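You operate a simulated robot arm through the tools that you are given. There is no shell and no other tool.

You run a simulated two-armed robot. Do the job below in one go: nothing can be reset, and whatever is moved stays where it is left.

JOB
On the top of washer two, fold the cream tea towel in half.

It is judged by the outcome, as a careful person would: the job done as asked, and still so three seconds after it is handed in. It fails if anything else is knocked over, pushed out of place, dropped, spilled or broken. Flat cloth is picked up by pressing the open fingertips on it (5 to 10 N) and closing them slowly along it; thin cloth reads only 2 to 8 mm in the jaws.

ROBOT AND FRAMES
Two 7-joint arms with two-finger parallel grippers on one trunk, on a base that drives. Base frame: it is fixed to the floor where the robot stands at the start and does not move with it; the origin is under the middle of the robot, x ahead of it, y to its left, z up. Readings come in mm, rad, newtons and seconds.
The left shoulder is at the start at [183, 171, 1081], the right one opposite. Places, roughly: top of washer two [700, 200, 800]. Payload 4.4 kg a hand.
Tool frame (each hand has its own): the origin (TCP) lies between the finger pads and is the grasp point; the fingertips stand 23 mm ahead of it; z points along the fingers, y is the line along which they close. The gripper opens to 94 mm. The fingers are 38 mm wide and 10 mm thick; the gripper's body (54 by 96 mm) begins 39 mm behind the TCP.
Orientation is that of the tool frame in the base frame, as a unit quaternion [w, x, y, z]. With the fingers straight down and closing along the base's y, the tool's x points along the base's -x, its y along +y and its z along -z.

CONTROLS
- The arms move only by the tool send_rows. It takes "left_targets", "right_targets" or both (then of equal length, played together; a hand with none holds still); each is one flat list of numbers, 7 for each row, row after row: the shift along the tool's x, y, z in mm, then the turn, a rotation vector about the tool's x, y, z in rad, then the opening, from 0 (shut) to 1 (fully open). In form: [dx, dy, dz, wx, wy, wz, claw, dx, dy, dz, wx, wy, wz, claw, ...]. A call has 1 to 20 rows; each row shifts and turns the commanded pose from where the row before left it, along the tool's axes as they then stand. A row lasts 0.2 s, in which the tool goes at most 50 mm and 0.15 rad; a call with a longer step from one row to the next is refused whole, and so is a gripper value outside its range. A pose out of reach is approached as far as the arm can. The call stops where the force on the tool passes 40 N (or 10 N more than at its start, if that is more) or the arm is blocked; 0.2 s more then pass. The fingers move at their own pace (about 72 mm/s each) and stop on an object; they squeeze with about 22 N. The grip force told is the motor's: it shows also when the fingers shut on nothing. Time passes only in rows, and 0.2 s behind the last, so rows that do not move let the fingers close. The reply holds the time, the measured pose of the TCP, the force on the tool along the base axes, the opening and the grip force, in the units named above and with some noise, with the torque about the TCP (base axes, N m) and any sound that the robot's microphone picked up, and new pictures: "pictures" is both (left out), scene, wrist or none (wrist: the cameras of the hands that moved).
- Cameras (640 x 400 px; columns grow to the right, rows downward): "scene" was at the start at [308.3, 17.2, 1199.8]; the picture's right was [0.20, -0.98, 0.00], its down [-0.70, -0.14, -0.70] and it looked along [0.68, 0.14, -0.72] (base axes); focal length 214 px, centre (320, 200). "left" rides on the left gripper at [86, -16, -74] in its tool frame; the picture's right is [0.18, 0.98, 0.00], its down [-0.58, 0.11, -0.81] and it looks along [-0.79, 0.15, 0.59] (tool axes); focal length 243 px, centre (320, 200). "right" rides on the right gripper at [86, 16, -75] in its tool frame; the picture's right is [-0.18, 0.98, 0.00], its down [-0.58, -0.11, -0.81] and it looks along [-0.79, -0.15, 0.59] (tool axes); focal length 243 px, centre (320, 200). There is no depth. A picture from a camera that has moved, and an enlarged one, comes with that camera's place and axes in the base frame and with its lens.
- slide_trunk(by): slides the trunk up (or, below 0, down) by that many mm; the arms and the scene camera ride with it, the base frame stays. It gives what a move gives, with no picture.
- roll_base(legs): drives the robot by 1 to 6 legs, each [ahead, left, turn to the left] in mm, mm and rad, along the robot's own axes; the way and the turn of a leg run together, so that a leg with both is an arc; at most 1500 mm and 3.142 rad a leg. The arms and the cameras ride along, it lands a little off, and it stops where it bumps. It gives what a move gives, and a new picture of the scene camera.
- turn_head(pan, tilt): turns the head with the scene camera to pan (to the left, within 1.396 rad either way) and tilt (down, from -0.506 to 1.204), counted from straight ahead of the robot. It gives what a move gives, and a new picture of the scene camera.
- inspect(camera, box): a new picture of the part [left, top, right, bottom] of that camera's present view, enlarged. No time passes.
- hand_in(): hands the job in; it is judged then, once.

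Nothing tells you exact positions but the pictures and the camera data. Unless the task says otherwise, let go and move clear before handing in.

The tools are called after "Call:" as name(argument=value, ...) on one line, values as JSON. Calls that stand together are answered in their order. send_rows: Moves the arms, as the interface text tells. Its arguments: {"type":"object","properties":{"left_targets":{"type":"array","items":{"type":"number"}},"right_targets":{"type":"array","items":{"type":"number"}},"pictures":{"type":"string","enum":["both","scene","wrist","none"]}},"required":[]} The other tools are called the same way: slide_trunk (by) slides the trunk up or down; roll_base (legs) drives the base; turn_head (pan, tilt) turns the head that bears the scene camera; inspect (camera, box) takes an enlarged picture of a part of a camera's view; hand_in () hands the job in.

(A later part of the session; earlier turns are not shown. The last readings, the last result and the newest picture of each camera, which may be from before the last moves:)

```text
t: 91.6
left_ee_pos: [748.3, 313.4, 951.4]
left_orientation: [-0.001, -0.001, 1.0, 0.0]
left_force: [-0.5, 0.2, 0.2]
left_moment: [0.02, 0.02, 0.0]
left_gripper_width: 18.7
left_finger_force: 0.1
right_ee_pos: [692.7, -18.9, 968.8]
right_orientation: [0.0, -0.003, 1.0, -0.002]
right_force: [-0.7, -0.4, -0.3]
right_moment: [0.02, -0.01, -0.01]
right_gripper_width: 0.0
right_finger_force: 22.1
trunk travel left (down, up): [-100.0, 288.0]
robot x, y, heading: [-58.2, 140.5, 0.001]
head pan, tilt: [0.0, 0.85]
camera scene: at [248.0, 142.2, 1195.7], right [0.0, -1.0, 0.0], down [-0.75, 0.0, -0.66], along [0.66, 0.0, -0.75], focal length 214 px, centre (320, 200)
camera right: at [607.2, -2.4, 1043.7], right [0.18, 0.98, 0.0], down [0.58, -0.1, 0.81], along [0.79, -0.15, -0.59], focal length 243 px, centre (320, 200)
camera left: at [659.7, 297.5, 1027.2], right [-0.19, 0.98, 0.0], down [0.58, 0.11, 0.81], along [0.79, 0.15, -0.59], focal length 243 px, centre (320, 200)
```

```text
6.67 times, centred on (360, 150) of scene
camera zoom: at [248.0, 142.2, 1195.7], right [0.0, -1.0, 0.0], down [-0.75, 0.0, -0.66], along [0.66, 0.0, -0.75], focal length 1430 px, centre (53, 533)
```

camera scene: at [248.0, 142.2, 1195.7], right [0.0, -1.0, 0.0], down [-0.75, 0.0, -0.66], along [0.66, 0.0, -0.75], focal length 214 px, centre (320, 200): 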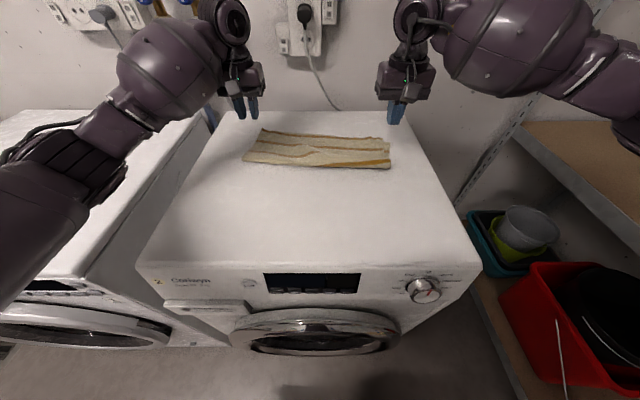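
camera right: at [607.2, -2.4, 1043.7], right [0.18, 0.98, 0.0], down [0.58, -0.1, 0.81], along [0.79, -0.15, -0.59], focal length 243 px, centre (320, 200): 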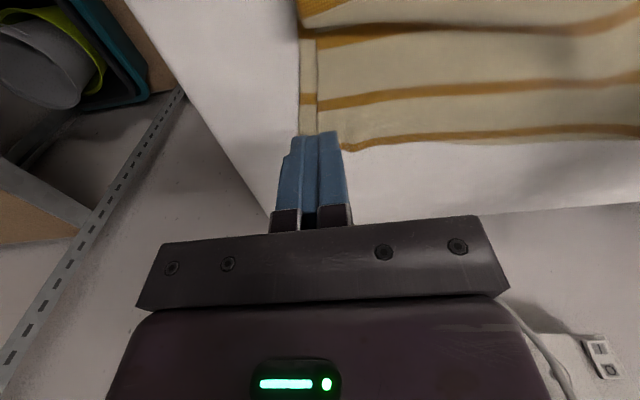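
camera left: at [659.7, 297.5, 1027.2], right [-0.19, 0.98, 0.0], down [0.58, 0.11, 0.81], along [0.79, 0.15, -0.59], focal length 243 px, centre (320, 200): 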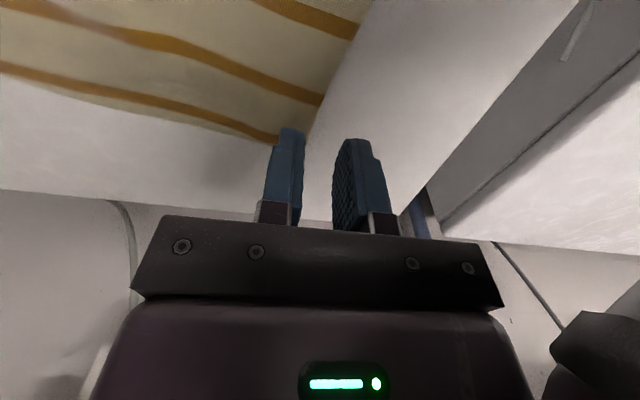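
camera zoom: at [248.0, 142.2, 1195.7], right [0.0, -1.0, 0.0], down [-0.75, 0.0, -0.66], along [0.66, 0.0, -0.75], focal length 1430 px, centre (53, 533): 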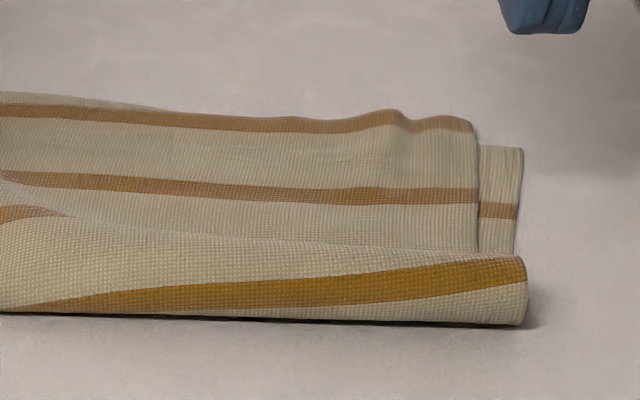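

The left corner and hem now match the lower edge closely. On the right, the hem corner is about 20 mm inside the lower corner because of a small hump. I'll bring the right hand over that corner, fingers open, to pinch the hump and draw it outward.

Call:
send_rows(right_targets=[-21, -1, 10, 0, 0, 0, 0.2, -21, -1, 10, 0, 0, 0, 0.3, -21, -1, 10, 0, 0, 0, 0.3, -20, -1, 10, 0, 0, 0, 0.3, 0, 0, 20, 0, 0, 0, 0.3, 0, 0, 15, 0, 0, 0, 0.3, 0, 0, 0, 0, 0, 0, 0.3], pictures="both")

Call:
inspect(camera="right", box=[160, 40, 480, 240])

Call:
inspect(camera="scene", box=[340, 105, 410, 175])

```text
t: 93.2
left_ee_pos: [747.4, 313.5, 953.6]
left_orientation: [0.001, -0.001, 1.0, -0.001]
left_force: [-0.2, -1.5, -0.5]
left_moment: [0.01, 0.03, -0.03]
left_gripper_width: 18.7
left_finger_force: 0.0
right_ee_pos: [775.4, -21.5, 895.0]
right_orientation: [0.001, -0.003, 1.0, -0.001]
right_force: [-1.5, -0.1, 0.0]
right_moment: [-0.02, -0.02, 0.0]
right_gripper_width: 28.4
right_finger_force: 0.0
trunk travel left (down, up): [-100.0, 288.0]
robot x, y, heading: [-56.3, 140.5, 0.005]
head pan, tilt: [0.0, 0.85]
camera scene: at [247.9, 142.2, 1195.8], right [0.0, -1.0, 0.0], down [-0.75, 0.0, -0.66], along [0.66, 0.0, -0.75], focal length 214 px, centre (320, 200)
camera right: at [690.2, -5.4, 969.0], right [0.18, 0.98, 0.0], down [0.58, -0.1, 0.81], along [0.79, -0.15, -0.59], focal length 243 px, centre (320, 200)
```

scene: 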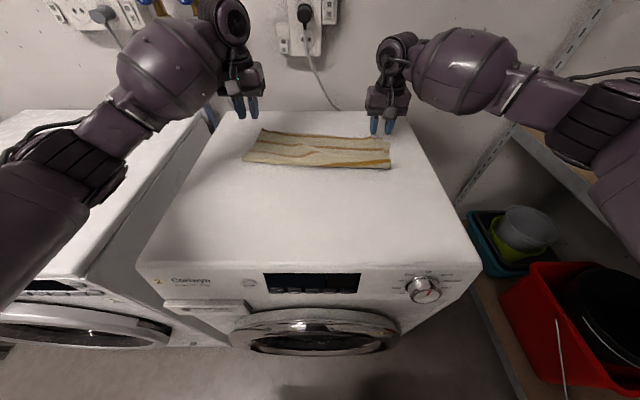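
right: 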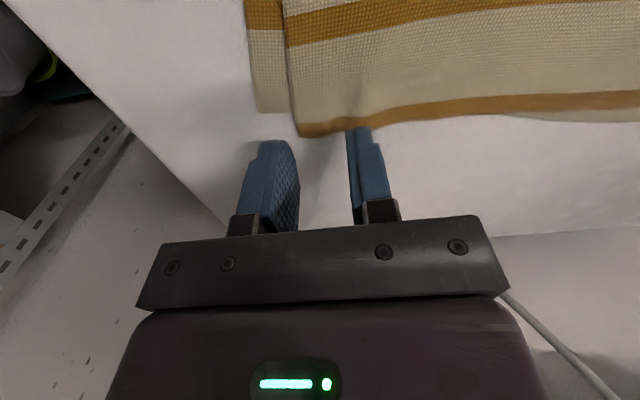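

```text
2.00 times, centred on (320, 140) of right
camera zoom: at [690.2, -5.4, 969.0], right [0.18, 0.98, 0.0], down [0.58, -0.1, 0.81], along [0.79, -0.15, -0.59], focal length 485 px, centre (320, 320)
```

zoom: 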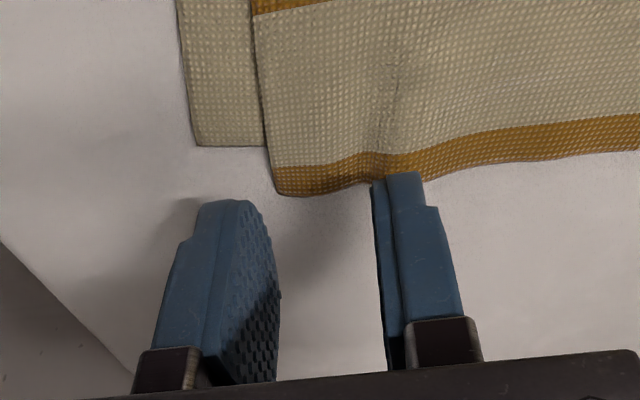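

```text
5.71 times, centred on (375, 140) of scene
camera zoom: at [247.9, 142.2, 1195.8], right [0.0, -1.0, 0.0], down [-0.75, 0.0, -0.66], along [0.66, 0.0, -0.75], focal length 1226 px, centre (6, 543)
```

zoom: 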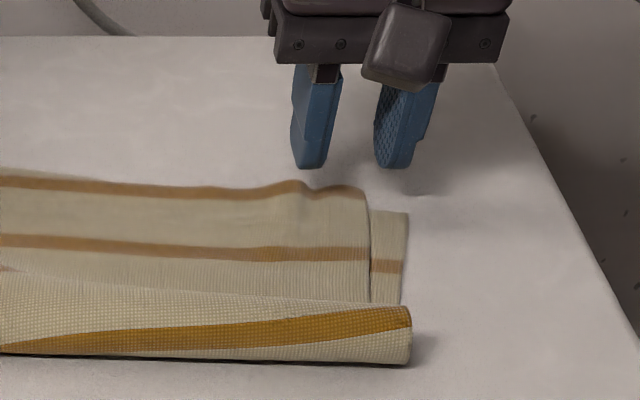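

The lower right corner is at (761,-53) and the hem corner at (777,-35), so it needs to come back 16 mm and out 18 mm. Beyond x=764 only the hem is under the fingers, so I can press-pinch it there.

Call:
send_rows(right_targets=[-4, 2.5, 6, 0, 0, 0, 0.3, -4, 2.5, 6, 0, 0, 0, 0.3, 0, 0, 4, 0, 0, 0, 0.3, 0, 0, 0, 0, 0, 0, 0.3], pictures="wrist")

Call:
inspect(camera="right", box=[200, 60, 440, 220])

```text
t: 94.2
left_ee_pos: [747.3, 314.1, 952.3]
left_orientation: [0.0, -0.001, 1.0, -0.001]
left_force: [-1.0, 0.1, -0.4]
left_moment: [-0.01, -0.01, 0.03]
left_gripper_width: 18.6
left_finger_force: 0.1
right_ee_pos: [783.0, -15.9, 878.7]
right_orientation: [0.0, -0.002, 1.0, -0.002]
right_force: [0.6, 0.4, 0.7]
right_moment: [-0.01, 0.0, -0.01]
right_gripper_width: 28.4
right_finger_force: 0.1
trunk travel left (down, up): [-100.0, 288.0]
robot x, y, heading: [-59.1, 142.4, -0.0]
head pan, tilt: [0.0, 0.85]
camera right: at [698.0, -0.2, 953.5], right [0.18, 0.98, 0.0], down [0.58, -0.1, 0.81], along [0.79, -0.15, -0.59], focal length 243 px, centre (320, 200)
```

right: 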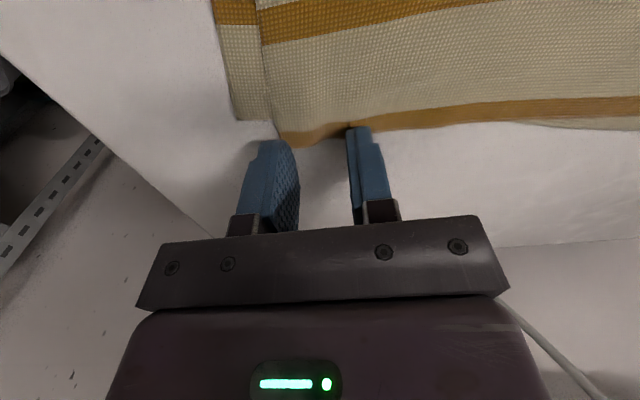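

```text
2.50 times, centred on (320, 140) of right
camera zoom: at [698.0, -0.2, 953.5], right [0.18, 0.98, 0.0], down [0.58, -0.1, 0.81], along [0.79, -0.15, -0.59], focal length 606 px, centre (320, 350)
```

zoom: 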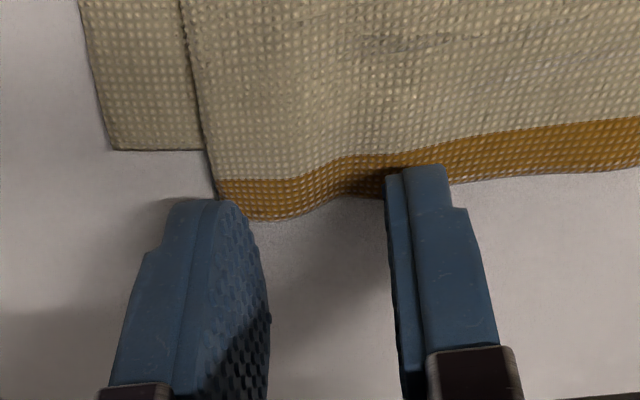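

Call:
send_rows(right_targets=[-3, 0, 0, 0, 0, 0, 0.3, 0, 0, 1.5, 0, 0, 0, 0.3, 0, 0, 0, 0, 0, 0, 0.3], pictures="none")

Call:
send_rows(right_targets=[0, 0, 1, 0, 0, 0, 0.3, 0, 0, 0, 0, 0, 0, 0.3], pictures="none")

```text
t: 95.0
left_ee_pos: [746.5, 313.6, 953.5]
left_orientation: [0.0, -0.001, 1.0, 0.0]
left_force: [0.1, -0.6, -0.7]
left_moment: [0.02, -0.04, 0.01]
left_gripper_width: 19.1
left_finger_force: 0.1
right_ee_pos: [786.5, -16.7, 876.8]
right_orientation: [0.0, -0.002, 1.0, -0.001]
right_force: [1.3, -0.5, 0.4]
right_moment: [0.02, -0.03, -0.03]
right_gripper_width: 28.0
right_finger_force: 0.1
trunk travel left (down, up): [-100.0, 288.0]
robot x, y, heading: [-59.6, 140.1, 0.003]
head pan, tilt: [0.0, 0.85]
```

```text
t: 95.6
left_ee_pos: [746.5, 313.9, 952.6]
left_orientation: [0.0, 0.0, 1.0, 0.0]
left_force: [0.5, 0.2, 0.3]
left_moment: [0.01, 0.02, 0.0]
left_gripper_width: 19.1
left_finger_force: 0.0
right_ee_pos: [785.8, -17.4, 876.3]
right_orientation: [0.0, -0.003, 1.0, -0.001]
right_force: [-0.7, 0.3, 0.1]
right_moment: [0.03, 0.02, 0.0]
right_gripper_width: 28.2
right_finger_force: 0.0
trunk travel left (down, up): [-100.0, 288.0]
robot x, y, heading: [-59.7, 142.4, 0.0]
head pan, tilt: [0.0, 0.85]
```

Call:
send_rows(right_targets=[0, 0, 1, 0, 0, 0, 0.3, 0, 0, 0, 0, 0, 0, 0.3], pictures="none")

Call:
send_rows(right_targets=[0, 0, 0.8, 0, 0, 0, 0.3, 0, 0, 0, 0, 0, 0, 0.3], pictures="none")

```text
t: 96.2
left_ee_pos: [747.6, 312.2, 952.6]
left_orientation: [0.0, -0.002, 1.0, 0.0]
left_force: [0.1, 0.0, 0.0]
left_moment: [-0.02, 0.01, 0.01]
left_gripper_width: 18.7
left_finger_force: 0.1
right_ee_pos: [784.5, -18.2, 874.9]
right_orientation: [0.001, -0.002, 1.0, 0.0]
right_force: [0.6, 1.2, 4.1]
right_moment: [0.07, 0.04, -0.02]
right_gripper_width: 28.1
right_finger_force: 0.4
trunk travel left (down, up): [-100.0, 288.0]
robot x, y, heading: [-61.7, 142.1, 0.006]
head pan, tilt: [0.0, 0.85]
```

```text
t: 96.8
left_ee_pos: [746.2, 313.9, 952.9]
left_orientation: [0.0, -0.001, 1.0, 0.001]
left_force: [-0.1, 0.2, -0.1]
left_moment: [0.01, -0.01, -0.01]
left_gripper_width: 18.5
left_finger_force: 0.1
right_ee_pos: [785.8, -16.4, 874.9]
right_orientation: [0.002, -0.003, 1.0, -0.001]
right_force: [1.9, 0.9, 7.8]
right_moment: [0.1, 0.12, -0.06]
right_gripper_width: 28.5
right_finger_force: 0.2
trunk travel left (down, up): [-100.0, 288.0]
robot x, y, heading: [-59.6, 141.4, 0.001]
head pan, tilt: [0.0, 0.85]
```

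Contact is at about 8 N on the hem overhang. Closing slowly.

Call:
send_rows(right_targets=[0, 0, 0, 0, 0, 0, 0.27, 0, 0, 0, 0, 0, 0, 0.24, 0, 0, 0, 0, 0, 0, 0.21, 0, 0, 0, 0, 0, 0, 0.18, 0, 0, 0, 0, 0, 0, 0.15, 0, 0, 0, 0, 0, 0, 0.12, 0, 0, 0, 0, 0, 0, 0.09, 0, 0, 0, 0, 0, 0, 0.06, 0, 0, 0, 0, 0, 0, 0.03, 0, 0, 0, 0, 0, 0, 0, 0, 0, 0, 0, 0, 0, 0], pictures="wrist")

Call:
inspect(camera="right", box=[200, 60, 440, 220])

Call:
inspect(camera="scene", box=[340, 105, 410, 175])

```text
t: 99.2
left_ee_pos: [746.9, 313.9, 953.5]
left_orientation: [0.0, 0.0, 1.0, 0.0]
left_force: [0.6, -0.5, 1.1]
left_moment: [-0.03, 0.03, 0.0]
left_gripper_width: 18.9
left_finger_force: 0.0
right_ee_pos: [785.1, -15.7, 873.7]
right_orientation: [0.0, -0.003, 1.0, -0.001]
right_force: [0.9, -0.8, 12.8]
right_moment: [0.06, 0.2, -0.02]
right_gripper_width: 2.5
right_finger_force: 22.1
trunk travel left (down, up): [-100.0, 288.0]
robot x, y, heading: [-57.3, 141.3, 0.004]
head pan, tilt: [0.0, 0.85]
camera right: at [699.6, -0.7, 949.7], right [0.18, 0.98, 0.0], down [0.58, -0.1, 0.81], along [0.79, -0.15, -0.59], focal length 243 px, centre (320, 200)
```

right: 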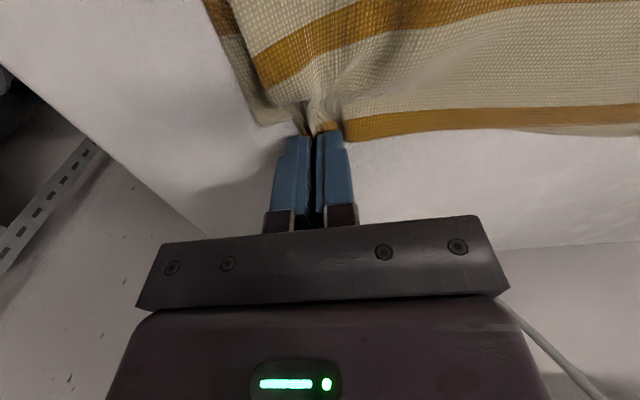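

```text
2.50 times, centred on (320, 140) of right
camera zoom: at [699.6, -0.7, 949.7], right [0.18, 0.98, 0.0], down [0.58, -0.1, 0.81], along [0.79, -0.15, -0.59], focal length 606 px, centre (320, 350)
```

zoom: 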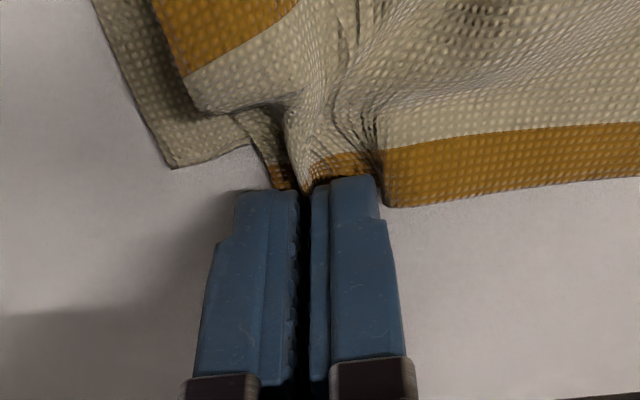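

```text
5.71 times, centred on (375, 140) of scene
camera zoom: at [247.0, 142.4, 1196.1], right [0.0, -1.0, 0.0], down [-0.75, 0.0, -0.66], along [0.66, 0.0, -0.75], focal length 1226 px, centre (6, 543)
```

zoom: 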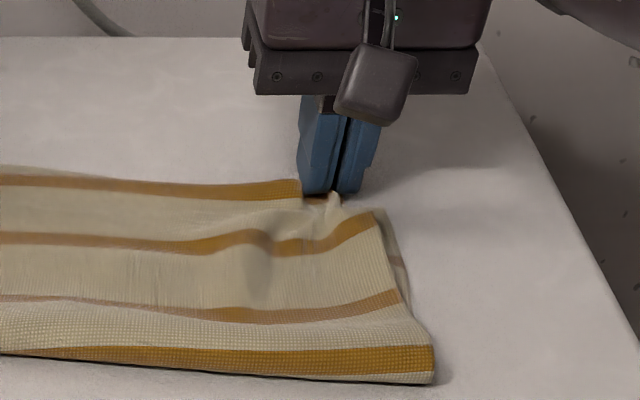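

Call:
send_rows(right_targets=[0, 0, -8, 0, 0, 0, 0, 3, 0, -12, 0, 0, 0, 0, 6, 0, -14, 0, 0, 0, 0, 8, -2, -14, 0, 0, 0, 0, 0, 0, 0, 0, 0, 0, 0], pictures="both")

Call:
inspect(camera="right", box=[160, 40, 480, 240])

Call:
inspect(camera="scene", box=[220, 100, 420, 210])

Call:
inspect(camera="scene", box=[330, 105, 410, 175])

```text
t: 100.4
left_ee_pos: [747.1, 314.1, 952.1]
left_orientation: [0.0, -0.001, 1.0, 0.0]
left_force: [-0.4, -0.1, 0.7]
left_moment: [-0.02, 0.0, 0.01]
left_gripper_width: 18.7
left_finger_force: 0.1
right_ee_pos: [768.6, -20.1, 921.7]
right_orientation: [0.0, -0.002, 1.0, -0.001]
right_force: [-0.2, -0.1, 0.4]
right_moment: [0.0, 0.01, -0.02]
right_gripper_width: 2.5
right_finger_force: 21.8
trunk travel left (down, up): [-100.0, 288.0]
robot x, y, heading: [-57.4, 135.5, -0.001]
head pan, tilt: [0.0, 0.85]
camera scene: at [248.5, 142.2, 1195.5], right [0.0, -1.0, 0.0], down [-0.75, 0.0, -0.66], along [0.66, 0.0, -0.75], focal length 214 px, centre (320, 200)
camera right: at [683.6, -3.6, 996.1], right [0.18, 0.98, 0.0], down [0.58, -0.1, 0.81], along [0.79, -0.15, -0.59], focal length 243 px, centre (320, 200)
```

scene: 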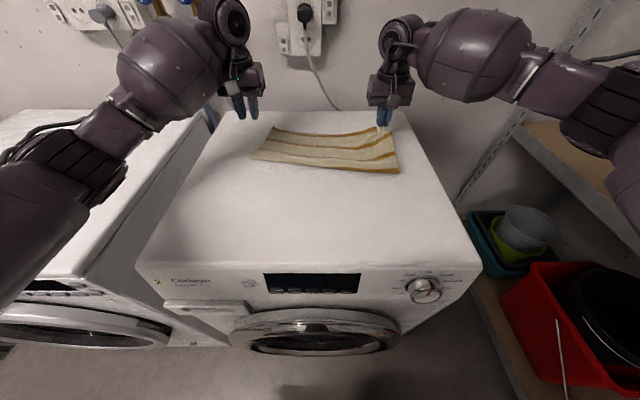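
right: 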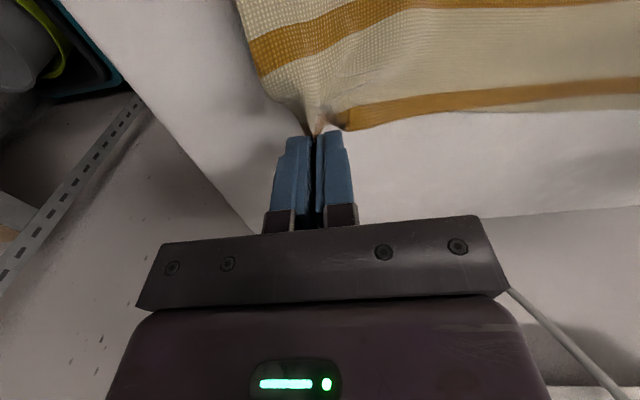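

```text
2.00 times, centred on (320, 140) of right
camera zoom: at [683.6, -3.6, 996.1], right [0.18, 0.98, 0.0], down [0.58, -0.1, 0.81], along [0.79, -0.15, -0.59], focal length 485 px, centre (320, 320)
```

zoom: 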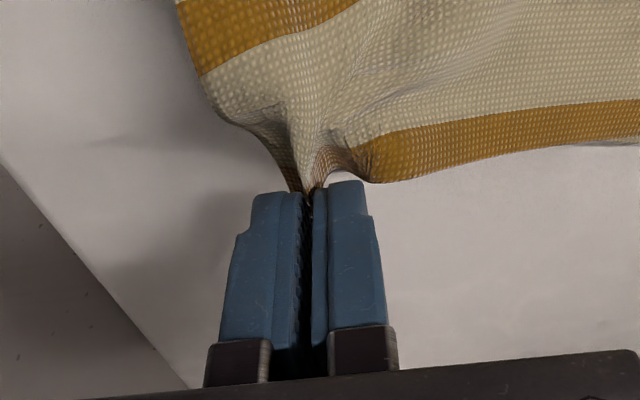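

```text
3.20 times, centred on (320, 155) of scene
camera zoom: at [248.5, 142.2, 1195.5], right [0.0, -1.0, 0.0], down [-0.75, 0.0, -0.66], along [0.66, 0.0, -0.75], focal length 686 px, centre (320, 344)
```

zoom: 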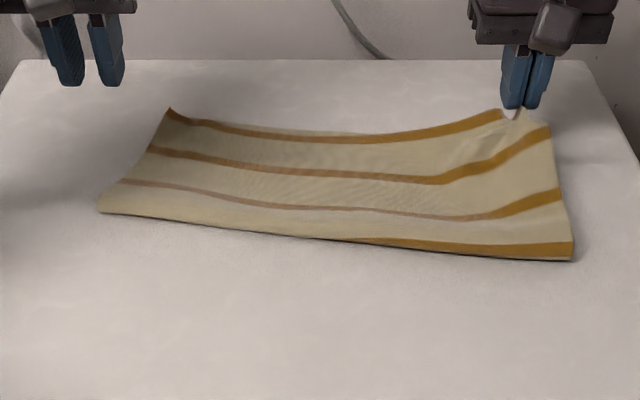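

```text
5.71 times, centred on (370, 140) of scene
camera zoom: at [248.5, 142.2, 1195.5], right [0.0, -1.0, 0.0], down [-0.75, 0.0, -0.66], along [0.66, 0.0, -0.75], focal length 1226 px, centre (34, 543)
```

zoom: 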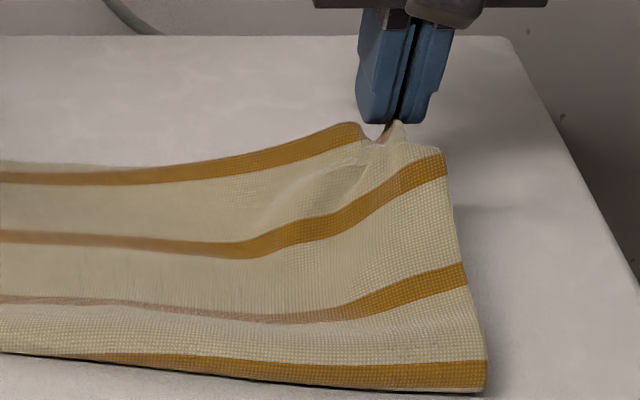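

That pinch seems to have caught both layers and shifted the towel. I'll set it straight back down and release gently.

Call:
send_rows(right_targets=[-8, 2, 14, 0, 0, 0, 0, -6, 0, 14, 0, 0, 0, 0, -3, 0, 12, 0, 0, 0, 0, 0, 0, 5, 0, 0, 0, 0, 0, 0, 0, 0, 0, 0, 0.06, 0, 0, 0, 0, 0, 0, 0.12, 0, 0, 0, 0, 0, 0, 0.2, 0, 0, 0, 0, 0, 0, 0.28, 0, 0, -5, 0, 0, 0, 0.28, 0, 0, -12, 0, 0, 0, 0.28, 0, 0, -20, 0, 0, 0, 0.28, 10, 0, -20, 0, 0, 0, 0.28, 20, 0, -10, 0, 0, 0, 0.28, 20, 0, 0, 0, 0, 0, 0.28], pictures="both")

Call:
inspect(camera="scene", box=[220, 100, 420, 210])

Call:
inspect(camera="scene", box=[330, 120, 410, 180])

Call:
inspect(camera="right", box=[160, 0, 640, 240])

```text
t: 103.4
left_ee_pos: [747.1, 313.2, 952.4]
left_orientation: [0.0, 0.0, 1.0, 0.0]
left_force: [0.3, -0.1, -0.3]
left_moment: [-0.01, 0.01, 0.02]
left_gripper_width: 18.5
left_finger_force: 0.1
right_ee_pos: [735.2, -16.5, 945.3]
right_orientation: [0.0, -0.003, 1.0, -0.002]
right_force: [0.4, 0.5, 0.0]
right_moment: [0.01, -0.02, -0.01]
right_gripper_width: 26.5
right_finger_force: 0.1
trunk travel left (down, up): [-100.0, 288.0]
robot x, y, heading: [-58.8, 139.4, 0.002]
head pan, tilt: [0.0, 0.85]
camera scene: at [248.1, 142.1, 1195.7], right [0.0, -1.0, 0.0], down [-0.75, 0.0, -0.66], along [0.66, 0.0, -0.75], focal length 214 px, centre (320, 200)
camera right: at [650.0, -1.1, 1020.0], right [0.18, 0.98, 0.0], down [0.58, -0.1, 0.81], along [0.79, -0.15, -0.59], focal length 243 px, centre (320, 200)
```

scene: 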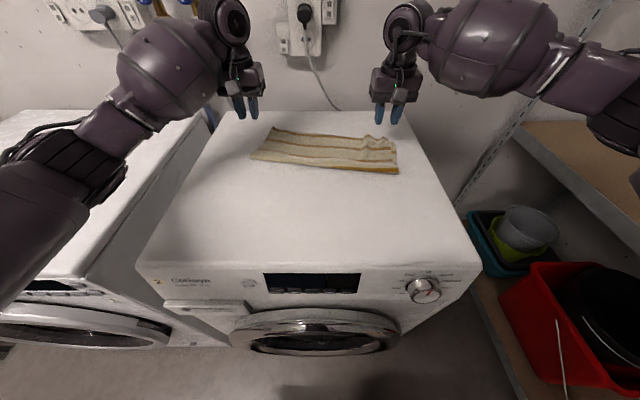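
right: 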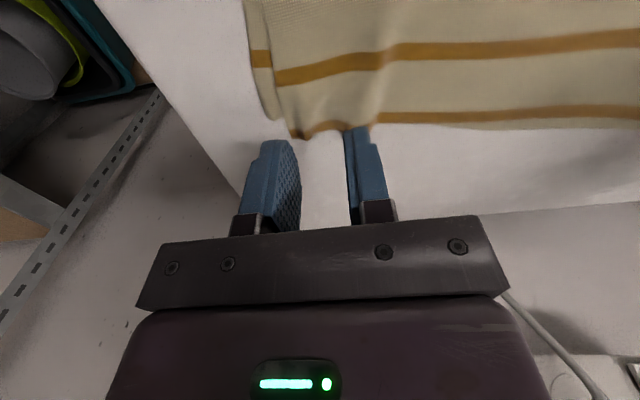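

```text
3.20 times, centred on (320, 155) of scene
camera zoom: at [248.1, 142.1, 1195.7], right [0.0, -1.0, 0.0], down [-0.75, 0.0, -0.66], along [0.66, 0.0, -0.75], focal length 686 px, centre (320, 344)
```

zoom: 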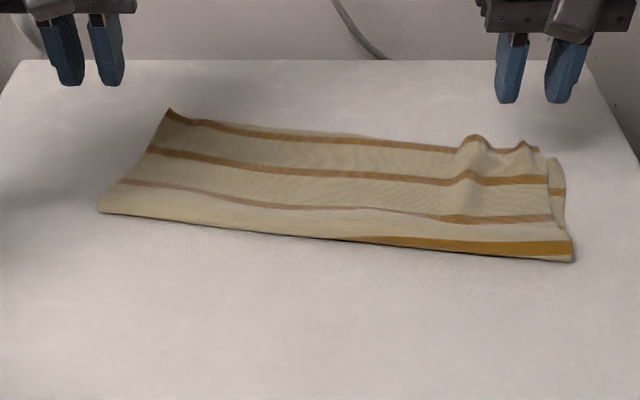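

```text
6.67 times, centred on (370, 150) of scene
camera zoom: at [248.1, 142.1, 1195.7], right [0.0, -1.0, 0.0], down [-0.75, 0.0, -0.66], along [0.66, 0.0, -0.75], focal length 1430 px, centre (-13, 533)
```

zoom: 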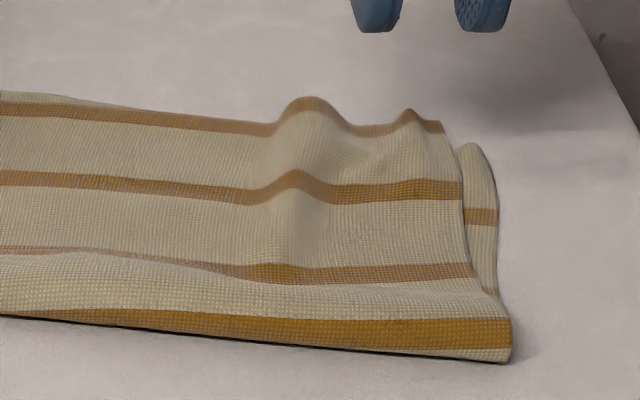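

```text
1.33 times, centred on (400, 120) of right
camera zoom: at [650.0, -1.1, 1020.0], right [0.18, 0.98, 0.0], down [0.58, -0.1, 0.81], along [0.79, -0.15, -0.59], focal length 324 px, centre (213, 307)
```

zoom: 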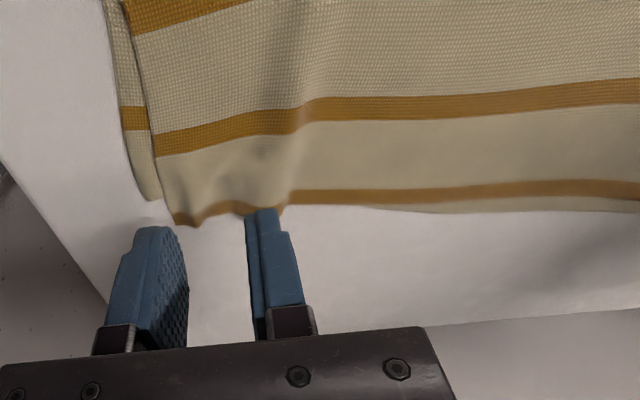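

The layers are down again. The right end has a couple of small humps, with the top corner about (−14,−19) mm from where it should be. I'll look at the left end before stretching the hem gently from both ends.

Call:
inspect(camera="scene", box=[240, 120, 330, 180])

Call:
inspect(camera="left", box=[0, 0, 480, 240])

```text
6.67 times, centred on (285, 150) of scene
camera zoom: at [248.1, 142.1, 1195.7], right [0.0, -1.0, 0.0], down [-0.75, 0.0, -0.66], along [0.66, 0.0, -0.75], focal length 1430 px, centre (553, 533)
```

zoom: 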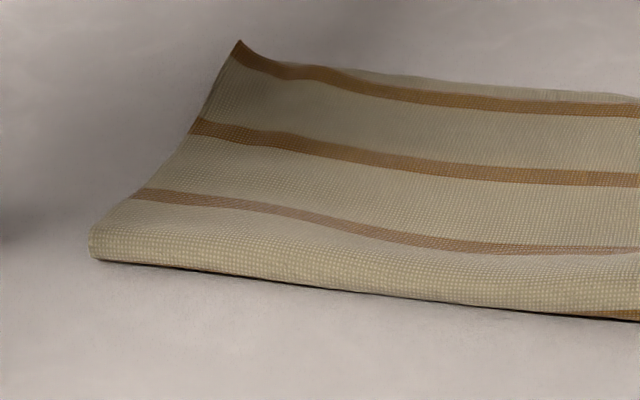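

```text
1.33 times, centred on (240, 120) of left
camera zoom: at [660.2, 297.8, 1027.0], right [-0.19, 0.98, 0.0], down [0.58, 0.11, 0.81], along [0.79, 0.15, -0.59], focal length 324 px, centre (427, 307)
```

zoom: 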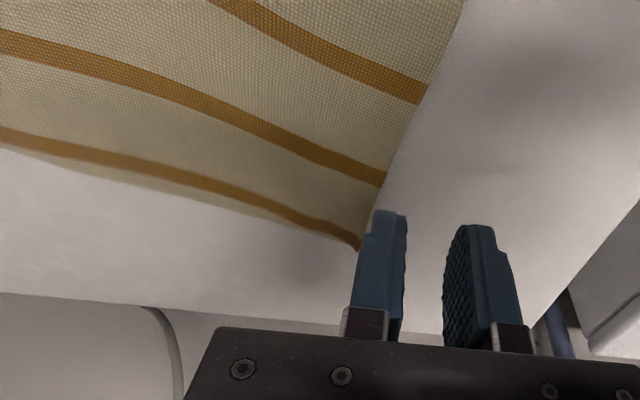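

The left end is well aligned. Only the right end needs its slack drawn out. I'll pinch just the small raised peak of the hem near (772,-31), staying above the lower layer this time.

Call:
send_rows(right_targets=[-17, -5, 10, 0, 0, 0, 0.28, -17, -5, 15, 0, 0, 0, 0.28, -16, -4.5, 15, 0, 0, 0, 0.28, 0, 0, 12, 0, 0, 0, 0.28, 0, 0, 0, 0, 0, 0, 0.28], pictures="both")

Call:
inspect(camera="right", box=[200, 60, 440, 220])

Call:
inspect(camera="scene", box=[340, 105, 410, 175])

```text
t: 104.6
left_ee_pos: [747.0, 313.9, 951.9]
left_orientation: [0.0, -0.001, 1.0, 0.0]
left_force: [0.4, 0.3, 0.2]
left_moment: [0.01, 0.01, 0.01]
left_gripper_width: 18.6
left_finger_force: 0.1
right_ee_pos: [784.9, -30.5, 891.4]
right_orientation: [-0.001, -0.003, 1.0, -0.002]
right_force: [0.4, 0.9, 0.4]
right_moment: [0.0, -0.01, 0.02]
right_gripper_width: 26.3
right_finger_force: 0.0
trunk travel left (down, up): [-100.0, 288.0]
robot x, y, heading: [-58.7, 146.5, -0.004]
head pan, tilt: [0.0, 0.85]
camera scene: at [248.0, 142.2, 1195.8], right [0.0, -1.0, 0.0], down [-0.75, 0.0, -0.66], along [0.66, 0.0, -0.75], focal length 214 px, centre (320, 200)
camera right: at [699.9, -14.7, 966.7], right [0.18, 0.98, 0.0], down [0.58, -0.1, 0.81], along [0.79, -0.15, -0.59], focal length 243 px, centre (320, 200)
```

scene: 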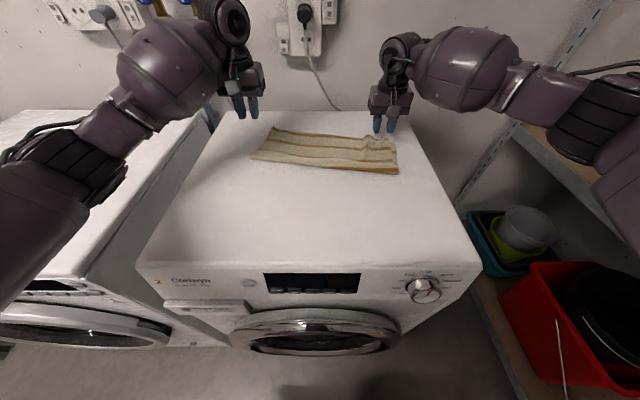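
right: 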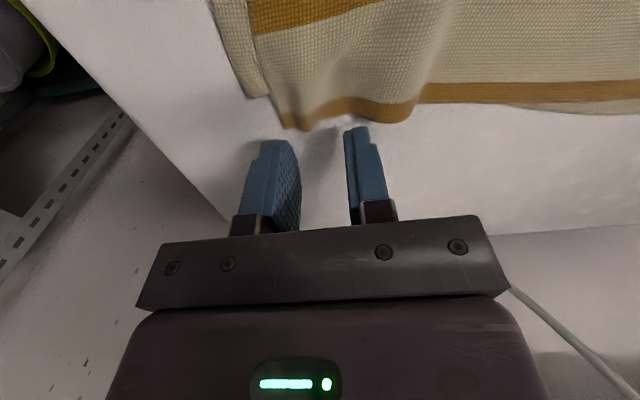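

```text
2.50 times, centred on (320, 140) of right
camera zoom: at [699.9, -14.7, 966.7], right [0.18, 0.98, 0.0], down [0.58, -0.1, 0.81], along [0.79, -0.15, -0.59], focal length 606 px, centre (320, 350)
```

zoom: 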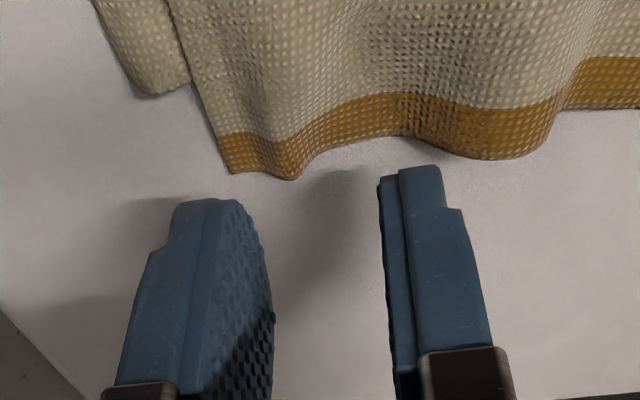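

```text
5.71 times, centred on (375, 140) of scene
camera zoom: at [248.0, 142.2, 1195.8], right [0.0, -1.0, 0.0], down [-0.75, 0.0, -0.66], along [0.66, 0.0, -0.75], focal length 1226 px, centre (6, 543)
```

zoom: 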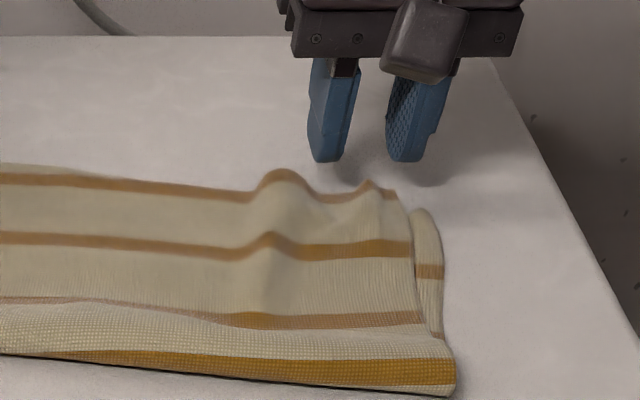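

Call:
send_rows(right_targets=[0, -4, 4, 0, 0, 0, 0.28, 0, -3.5, 4, 0, 0, 0, 0.28, 0, 0, 3.5, 0, 0, 0, 0.28, 0, 0, 0, 0, 0, 0, 0.22, 0, 0, 0, 0, 0, 0, 0.16, 0, 0, 0, 0, 0, 0, 0.1, 0, 0, 0, 0, 0, 0, 0.05, 0, 0, 0, 0, 0, 0, 0, 0, 0, 0, 0, 0, 0, 0], pictures="wrist")

Call:
inspect(camera="right", box=[200, 60, 440, 220])

Call:
inspect(camera="scene", box=[340, 105, 410, 175])

```text
t: 106.6
left_ee_pos: [746.7, 315.1, 952.5]
left_orientation: [0.0, -0.001, 1.0, 0.0]
left_force: [-0.4, -0.8, 0.4]
left_moment: [0.02, -0.01, 0.01]
left_gripper_width: 18.8
left_finger_force: 0.1
right_ee_pos: [785.1, -38.6, 880.0]
right_orientation: [0.0, -0.003, 1.0, -0.001]
right_force: [-0.8, 0.3, 0.1]
right_moment: [-0.03, 0.01, 0.0]
right_gripper_width: 0.3
right_finger_force: 22.5
trunk travel left (down, up): [-100.0, 288.0]
robot x, y, heading: [-55.7, 142.2, 0.001]
head pan, tilt: [0.0, 0.85]
camera right: at [700.2, -23.0, 955.6], right [0.18, 0.98, 0.0], down [0.58, -0.1, 0.81], along [0.79, -0.15, -0.59], focal length 243 px, centre (320, 200)
```

right: 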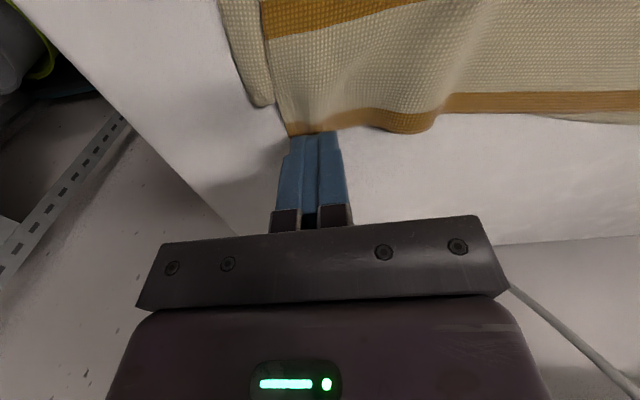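

```text
2.50 times, centred on (320, 140) of right
camera zoom: at [700.2, -23.0, 955.6], right [0.18, 0.98, 0.0], down [0.58, -0.1, 0.81], along [0.79, -0.15, -0.59], focal length 606 px, centre (320, 350)
```

zoom: 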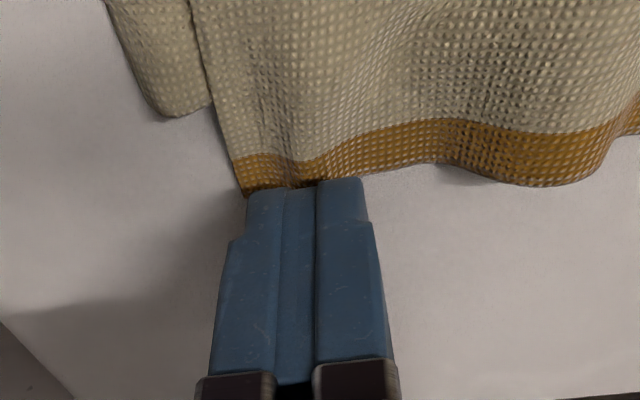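

```text
5.71 times, centred on (375, 140) of scene
camera zoom: at [248.1, 142.2, 1195.7], right [0.0, -1.0, 0.0], down [-0.75, 0.0, -0.66], along [0.66, 0.0, -0.75], focal length 1226 px, centre (6, 543)
```

zoom: 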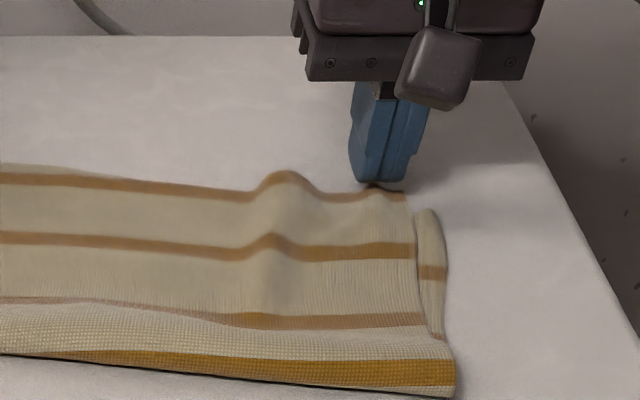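

Missed: the fingers closed on nothing and sit just over the hem overhang, where no lower layer is underneath. I'll press lightly here instead and drag just the hem outward.

Call:
send_rows(right_targets=[0, 0, 2, 0, 0, 0, 0, 0, 0, 1, 0, 0, 0, 0, 0, 0, 0, 0, 0, 0, 0], pictures="none")

Call:
send_rows(right_targets=[0, 0, 1, 0, 0, 0, 0, 0, 0, 0, 0, 0, 0, 0], pictures="none")

```text
t: 107.4
left_ee_pos: [747.0, 313.3, 952.3]
left_orientation: [-0.001, -0.001, 1.0, 0.0]
left_force: [-0.2, 0.2, -0.4]
left_moment: [0.0, 0.01, -0.03]
left_gripper_width: 18.7
left_finger_force: 0.1
right_ee_pos: [785.1, -39.9, 877.5]
right_orientation: [0.0, -0.002, 1.0, -0.002]
right_force: [-0.2, -0.5, -0.2]
right_moment: [0.01, 0.01, 0.0]
right_gripper_width: 0.0
right_finger_force: 22.3
trunk travel left (down, up): [-100.0, 288.0]
robot x, y, heading: [-60.9, 139.4, -0.001]
head pan, tilt: [0.0, 0.85]
```

```text
t: 108.0
left_ee_pos: [746.4, 314.9, 953.9]
left_orientation: [0.001, -0.001, 1.0, 0.0]
left_force: [-1.6, -0.6, 0.7]
left_moment: [0.01, 0.04, 0.0]
left_gripper_width: 18.9
left_finger_force: 0.0
right_ee_pos: [785.8, -38.6, 876.3]
right_orientation: [-0.001, -0.002, 1.0, -0.002]
right_force: [0.1, -0.8, -0.5]
right_moment: [-0.05, 0.04, 0.01]
right_gripper_width: 0.2
right_finger_force: 21.4
trunk travel left (down, up): [-100.0, 288.0]
robot x, y, heading: [-57.1, 140.0, 0.005]
head pan, tilt: [0.0, 0.85]
```

Call:
send_rows(right_targets=[0, 0, 1, 0, 0, 0, 0, 0, 0, 0, 0, 0, 0, 0], pictures="none")

Call:
send_rows(right_targets=[0, 0, 0.8, 0, 0, 0, 0, 0, 0, 0, 0, 0, 0, 0], pictures="none")

```text
t: 108.6
left_ee_pos: [748.0, 314.6, 952.3]
left_orientation: [0.0, -0.001, 1.0, 0.0]
left_force: [-1.0, 0.2, -0.2]
left_moment: [-0.01, 0.03, 0.0]
left_gripper_width: 18.8
left_finger_force: 0.1
right_ee_pos: [785.7, -39.3, 875.7]
right_orientation: [0.0, -0.003, 1.0, -0.001]
right_force: [-0.3, -1.5, 1.2]
right_moment: [0.02, -0.03, 0.0]
right_gripper_width: 0.0
right_finger_force: 22.2
trunk travel left (down, up): [-100.0, 288.0]
robot x, y, heading: [-59.2, 137.7, 0.006]
head pan, tilt: [0.0, 0.85]
```

```text
t: 109.2
left_ee_pos: [746.4, 314.8, 952.4]
left_orientation: [-0.001, -0.001, 1.0, 0.0]
left_force: [0.5, 0.3, 0.1]
left_moment: [0.03, 0.0, -0.01]
left_gripper_width: 18.9
left_finger_force: 0.1
right_ee_pos: [785.4, -38.4, 876.7]
right_orientation: [0.0, -0.003, 1.0, -0.002]
right_force: [-0.1, -0.5, 1.2]
right_moment: [0.02, 0.05, 0.01]
right_gripper_width: 0.0
right_finger_force: 22.2
trunk travel left (down, up): [-100.0, 288.0]
robot x, y, heading: [-60.2, 140.3, -0.0]
head pan, tilt: [0.0, 0.85]
```

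Call:
send_rows(right_targets=[0, 0, 0.7, 0, 0, 0, 0, 0, 0, 0, 0, 0, 0, 0, 0, -1.5, 0, 0, 0, 0, 0, 0, -1.5, 0, 0, 0, 0, 0, 0.3, -1.5, 0, 0, 0, 0, 0, 0.3, -1.5, 0, 0, 0, 0, 0, 0.3, -1.5, 0, 0, 0, 0, 0, 0.3, -1.5, 0, 0, 0, 0, 0, 0.3, -1.5, 0, 0, 0, 0, 0, 0.3, -1.5, 0, 0, 0, 0, 0], pictures="both")

Call:
inspect(camera="right", box=[200, 60, 440, 220])

Call:
inspect(camera="scene", box=[340, 105, 410, 175])

```text
t: 111.4
left_ee_pos: [746.2, 314.2, 952.7]
left_orientation: [0.0, -0.001, 1.0, 0.0]
left_force: [0.4, -1.0, -0.8]
left_moment: [-0.01, 0.0, -0.01]
left_gripper_width: 18.9
left_finger_force: 0.1
right_ee_pos: [785.0, -49.8, 873.9]
right_orientation: [0.001, -0.003, 1.0, 0.0]
right_force: [-0.1, 1.7, 6.8]
right_moment: [0.06, 0.12, 0.01]
right_gripper_width: 0.0
right_finger_force: 22.5
trunk travel left (down, up): [-100.0, 288.0]
robot x, y, heading: [-58.4, 139.3, 0.0]
head pan, tilt: [0.0, 0.85]
camera scene: at [247.4, 142.5, 1196.0], right [0.0, -1.0, 0.0], down [-0.75, 0.0, -0.66], along [0.66, 0.0, -0.75], focal length 214 px, centre (320, 200)
camera right: at [698.9, -34.3, 949.5], right [0.18, 0.98, 0.0], down [0.58, -0.1, 0.81], along [0.79, -0.15, -0.59], focal length 243 px, centre (320, 200)
```

scene: 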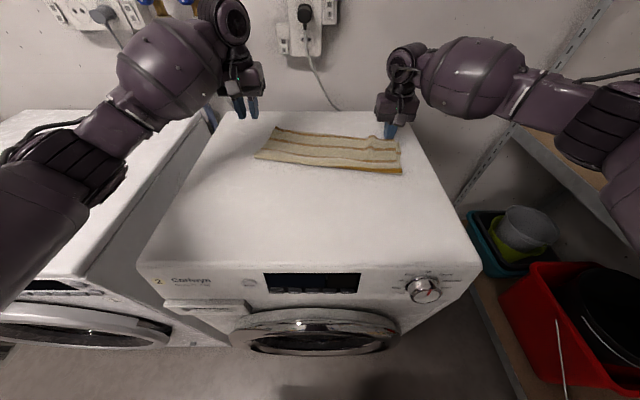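
right: 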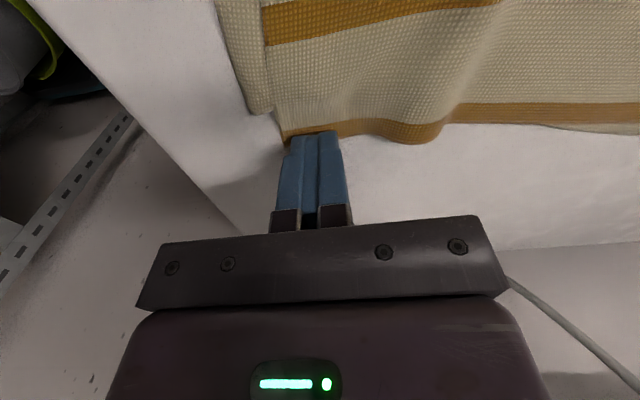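

```text
2.50 times, centred on (320, 140) of right
camera zoom: at [698.9, -34.3, 949.5], right [0.18, 0.98, 0.0], down [0.58, -0.1, 0.81], along [0.79, -0.15, -0.59], focal length 606 px, centre (320, 350)
```

zoom: 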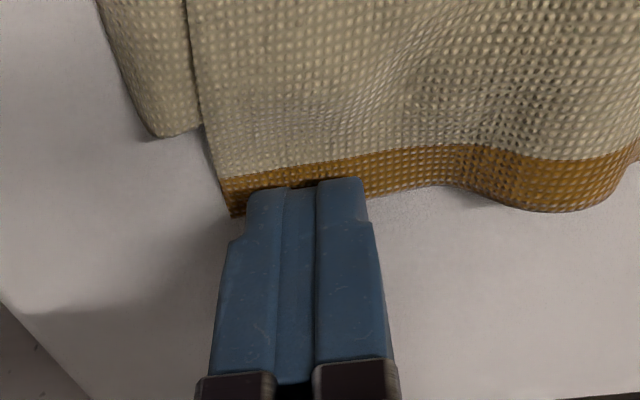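

```text
5.71 times, centred on (375, 140) of scene
camera zoom: at [247.4, 142.5, 1196.0], right [0.0, -1.0, 0.0], down [-0.75, 0.0, -0.66], along [0.66, 0.0, -0.75], focal length 1226 px, centre (6, 543)
```

zoom: 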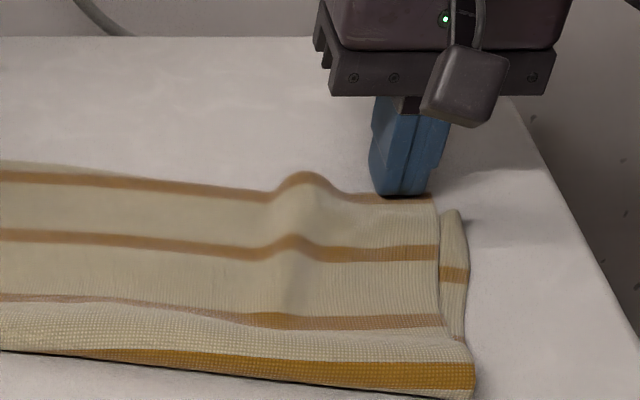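

Only the whole towel slid, since the washer top is slick, so I need an anchor. I'll bring the closed left fingers over to press on the towel near (735,85) while the right hand draws the corner outward.

Call:
send_rows(left_targets=[2, -38, -5, 0, 0, 0, 0.1, 2, -38, 0, 0, 0, 0, 0, 2, -38, 0, 0, 0, 0, 0, 2, -38, 0, 0, 0, 0, 0, 2, -38, 0, 0, 0, 0, 0, 2, -38, 0, 0, 0, 0, 0, 0, 0, 25, 0, 0, 0, 0, 0, 0, 25, 0, 0, 0, 0, 0, 0, 15, 0, 0, 0, 0, 0, 0, 0, 0, 0, 0, 0], pictures="both")

```text
t: 113.6
left_ee_pos: [735.6, 86.8, 894.3]
left_orientation: [0.0, -0.001, 1.0, 0.0]
left_force: [0.4, 0.6, -0.6]
left_moment: [-0.02, -0.01, 0.03]
left_gripper_width: 0.0
left_finger_force: 21.5
right_ee_pos: [783.9, -50.7, 874.7]
right_orientation: [0.001, -0.003, 1.0, -0.002]
right_force: [0.3, -0.4, 11.1]
right_moment: [0.07, 0.18, -0.02]
right_gripper_width: 0.0
right_finger_force: 21.9
trunk travel left (down, up): [-100.0, 288.0]
robot x, y, heading: [-59.6, 143.4, -0.001]
head pan, tilt: [0.0, 0.85]
camera scene: at [247.2, 142.5, 1196.0], right [0.0, -1.0, 0.0], down [-0.75, 0.0, -0.66], along [0.66, 0.0, -0.75], focal length 214 px, centre (320, 200)
camera left: at [648.2, 71.0, 969.8], right [-0.19, 0.98, 0.0], down [0.58, 0.11, 0.81], along [0.79, 0.15, -0.59], focal length 243 px, centre (320, 200)
```

scene: 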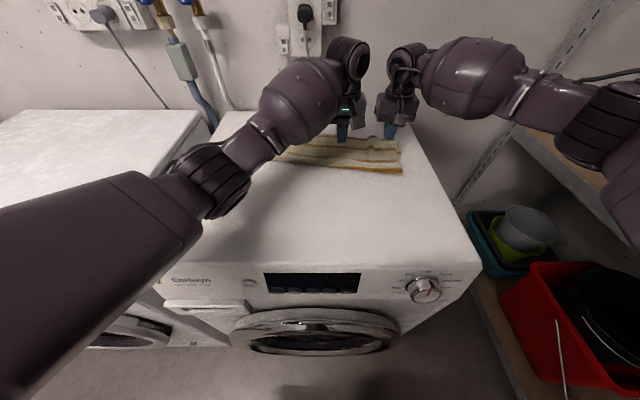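
left: 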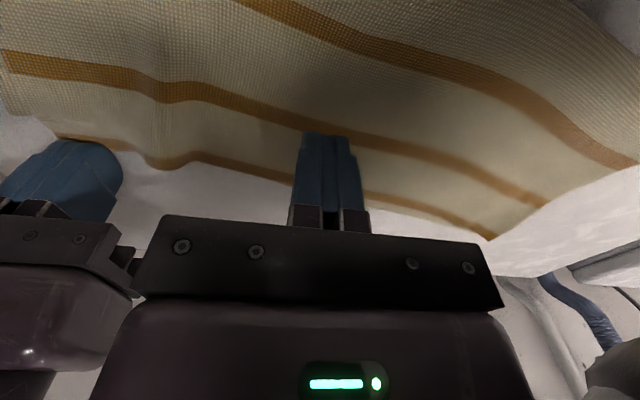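

Call:
send_rows(left_targets=[0, 0, 8, 0, 0, 0, 0, 0, 0, 5, 0, 0, 0, 0, 0, 0, 2, 0, 0, 0, 0, 0, 0, 0, 0, 0, 0, 0], right_targets=[0, 0, -0.4, 0, 0, 0, 0, 0, 0, 0, 0, 0, 0, 0, 0, 0, 0, 0, 0, 0, 0, 0, 0, 0, 0, 0, 0, 0], pictures="none")

Call:
send_rows(left_targets=[0, 0, 1.5, 0, 0, 0, 0, 0, 0, 0, 0, 0, 0, 0], pictures="none")

```text
t: 114.6
left_ee_pos: [735.2, 87.0, 878.9]
left_orientation: [0.0, 0.001, 1.0, 0.001]
left_force: [-0.4, -0.6, 0.1]
left_moment: [-0.02, -0.01, 0.0]
left_gripper_width: 0.0
left_finger_force: 22.4
right_ee_pos: [784.3, -51.1, 873.7]
right_orientation: [0.0, -0.002, 1.0, -0.002]
right_force: [-0.7, 1.7, 7.6]
right_moment: [0.06, 0.12, -0.01]
right_gripper_width: 0.2
right_finger_force: 21.9
trunk travel left (down, up): [-100.0, 288.0]
robot x, y, heading: [-61.7, 142.7, 0.002]
head pan, tilt: [0.0, 0.85]
```

```text
t: 115.2
left_ee_pos: [736.2, 87.1, 875.6]
left_orientation: [-0.001, -0.001, 1.0, 0.001]
left_force: [0.7, -0.3, 0.4]
left_moment: [0.02, -0.02, 0.03]
left_gripper_width: 0.0
left_finger_force: 21.8
right_ee_pos: [784.3, -50.4, 874.1]
right_orientation: [0.001, -0.003, 1.0, -0.002]
right_force: [-1.4, 2.4, 6.3]
right_moment: [0.04, 0.14, -0.01]
right_gripper_width: 0.2
right_finger_force: 21.8
trunk travel left (down, up): [-100.0, 288.0]
robot x, y, heading: [-65.2, 134.8, 0.004]
head pan, tilt: [0.0, 0.85]
```

Call:
send_rows(left_targets=[0, 0, 1, 0, 0, 0, 0, 0, 0, 0, 0, 0, 0, 0], pictures="none")

Call:
send_rows(left_targets=[0, 0, 1, 0, 0, 0, 0, 0, 0, 0, 0, 0, 0, 0], pictures="none")

```text
t: 115.8
left_ee_pos: [736.5, 87.0, 876.0]
left_orientation: [0.0, -0.002, 1.0, -0.001]
left_force: [-0.3, -0.9, -0.3]
left_moment: [0.0, 0.02, 0.04]
left_gripper_width: 0.0
left_finger_force: 22.3
right_ee_pos: [784.6, -50.5, 874.9]
right_orientation: [0.001, -0.003, 1.0, -0.002]
right_force: [-0.7, 1.8, 6.4]
right_moment: [0.04, 0.15, -0.02]
right_gripper_width: 0.0
right_finger_force: 22.0
trunk travel left (down, up): [-100.0, 288.0]
robot x, y, heading: [-59.7, 139.9, 0.002]
head pan, tilt: [0.0, 0.85]
```

```text
t: 116.4
left_ee_pos: [735.5, 85.8, 876.4]
left_orientation: [0.0, 0.001, 1.0, 0.0]
left_force: [-0.4, -0.1, 2.9]
left_moment: [0.01, -0.02, 0.01]
left_gripper_width: 0.1
left_finger_force: 21.9
right_ee_pos: [783.8, -51.2, 875.9]
right_orientation: [0.001, -0.004, 1.0, -0.002]
right_force: [0.7, 0.7, 5.3]
right_moment: [0.06, 0.12, 0.0]
right_gripper_width: 0.0
right_finger_force: 22.3
trunk travel left (down, up): [-100.0, 288.0]
robot x, y, heading: [-59.2, 138.6, 0.003]
head pan, tilt: [0.0, 0.85]
```

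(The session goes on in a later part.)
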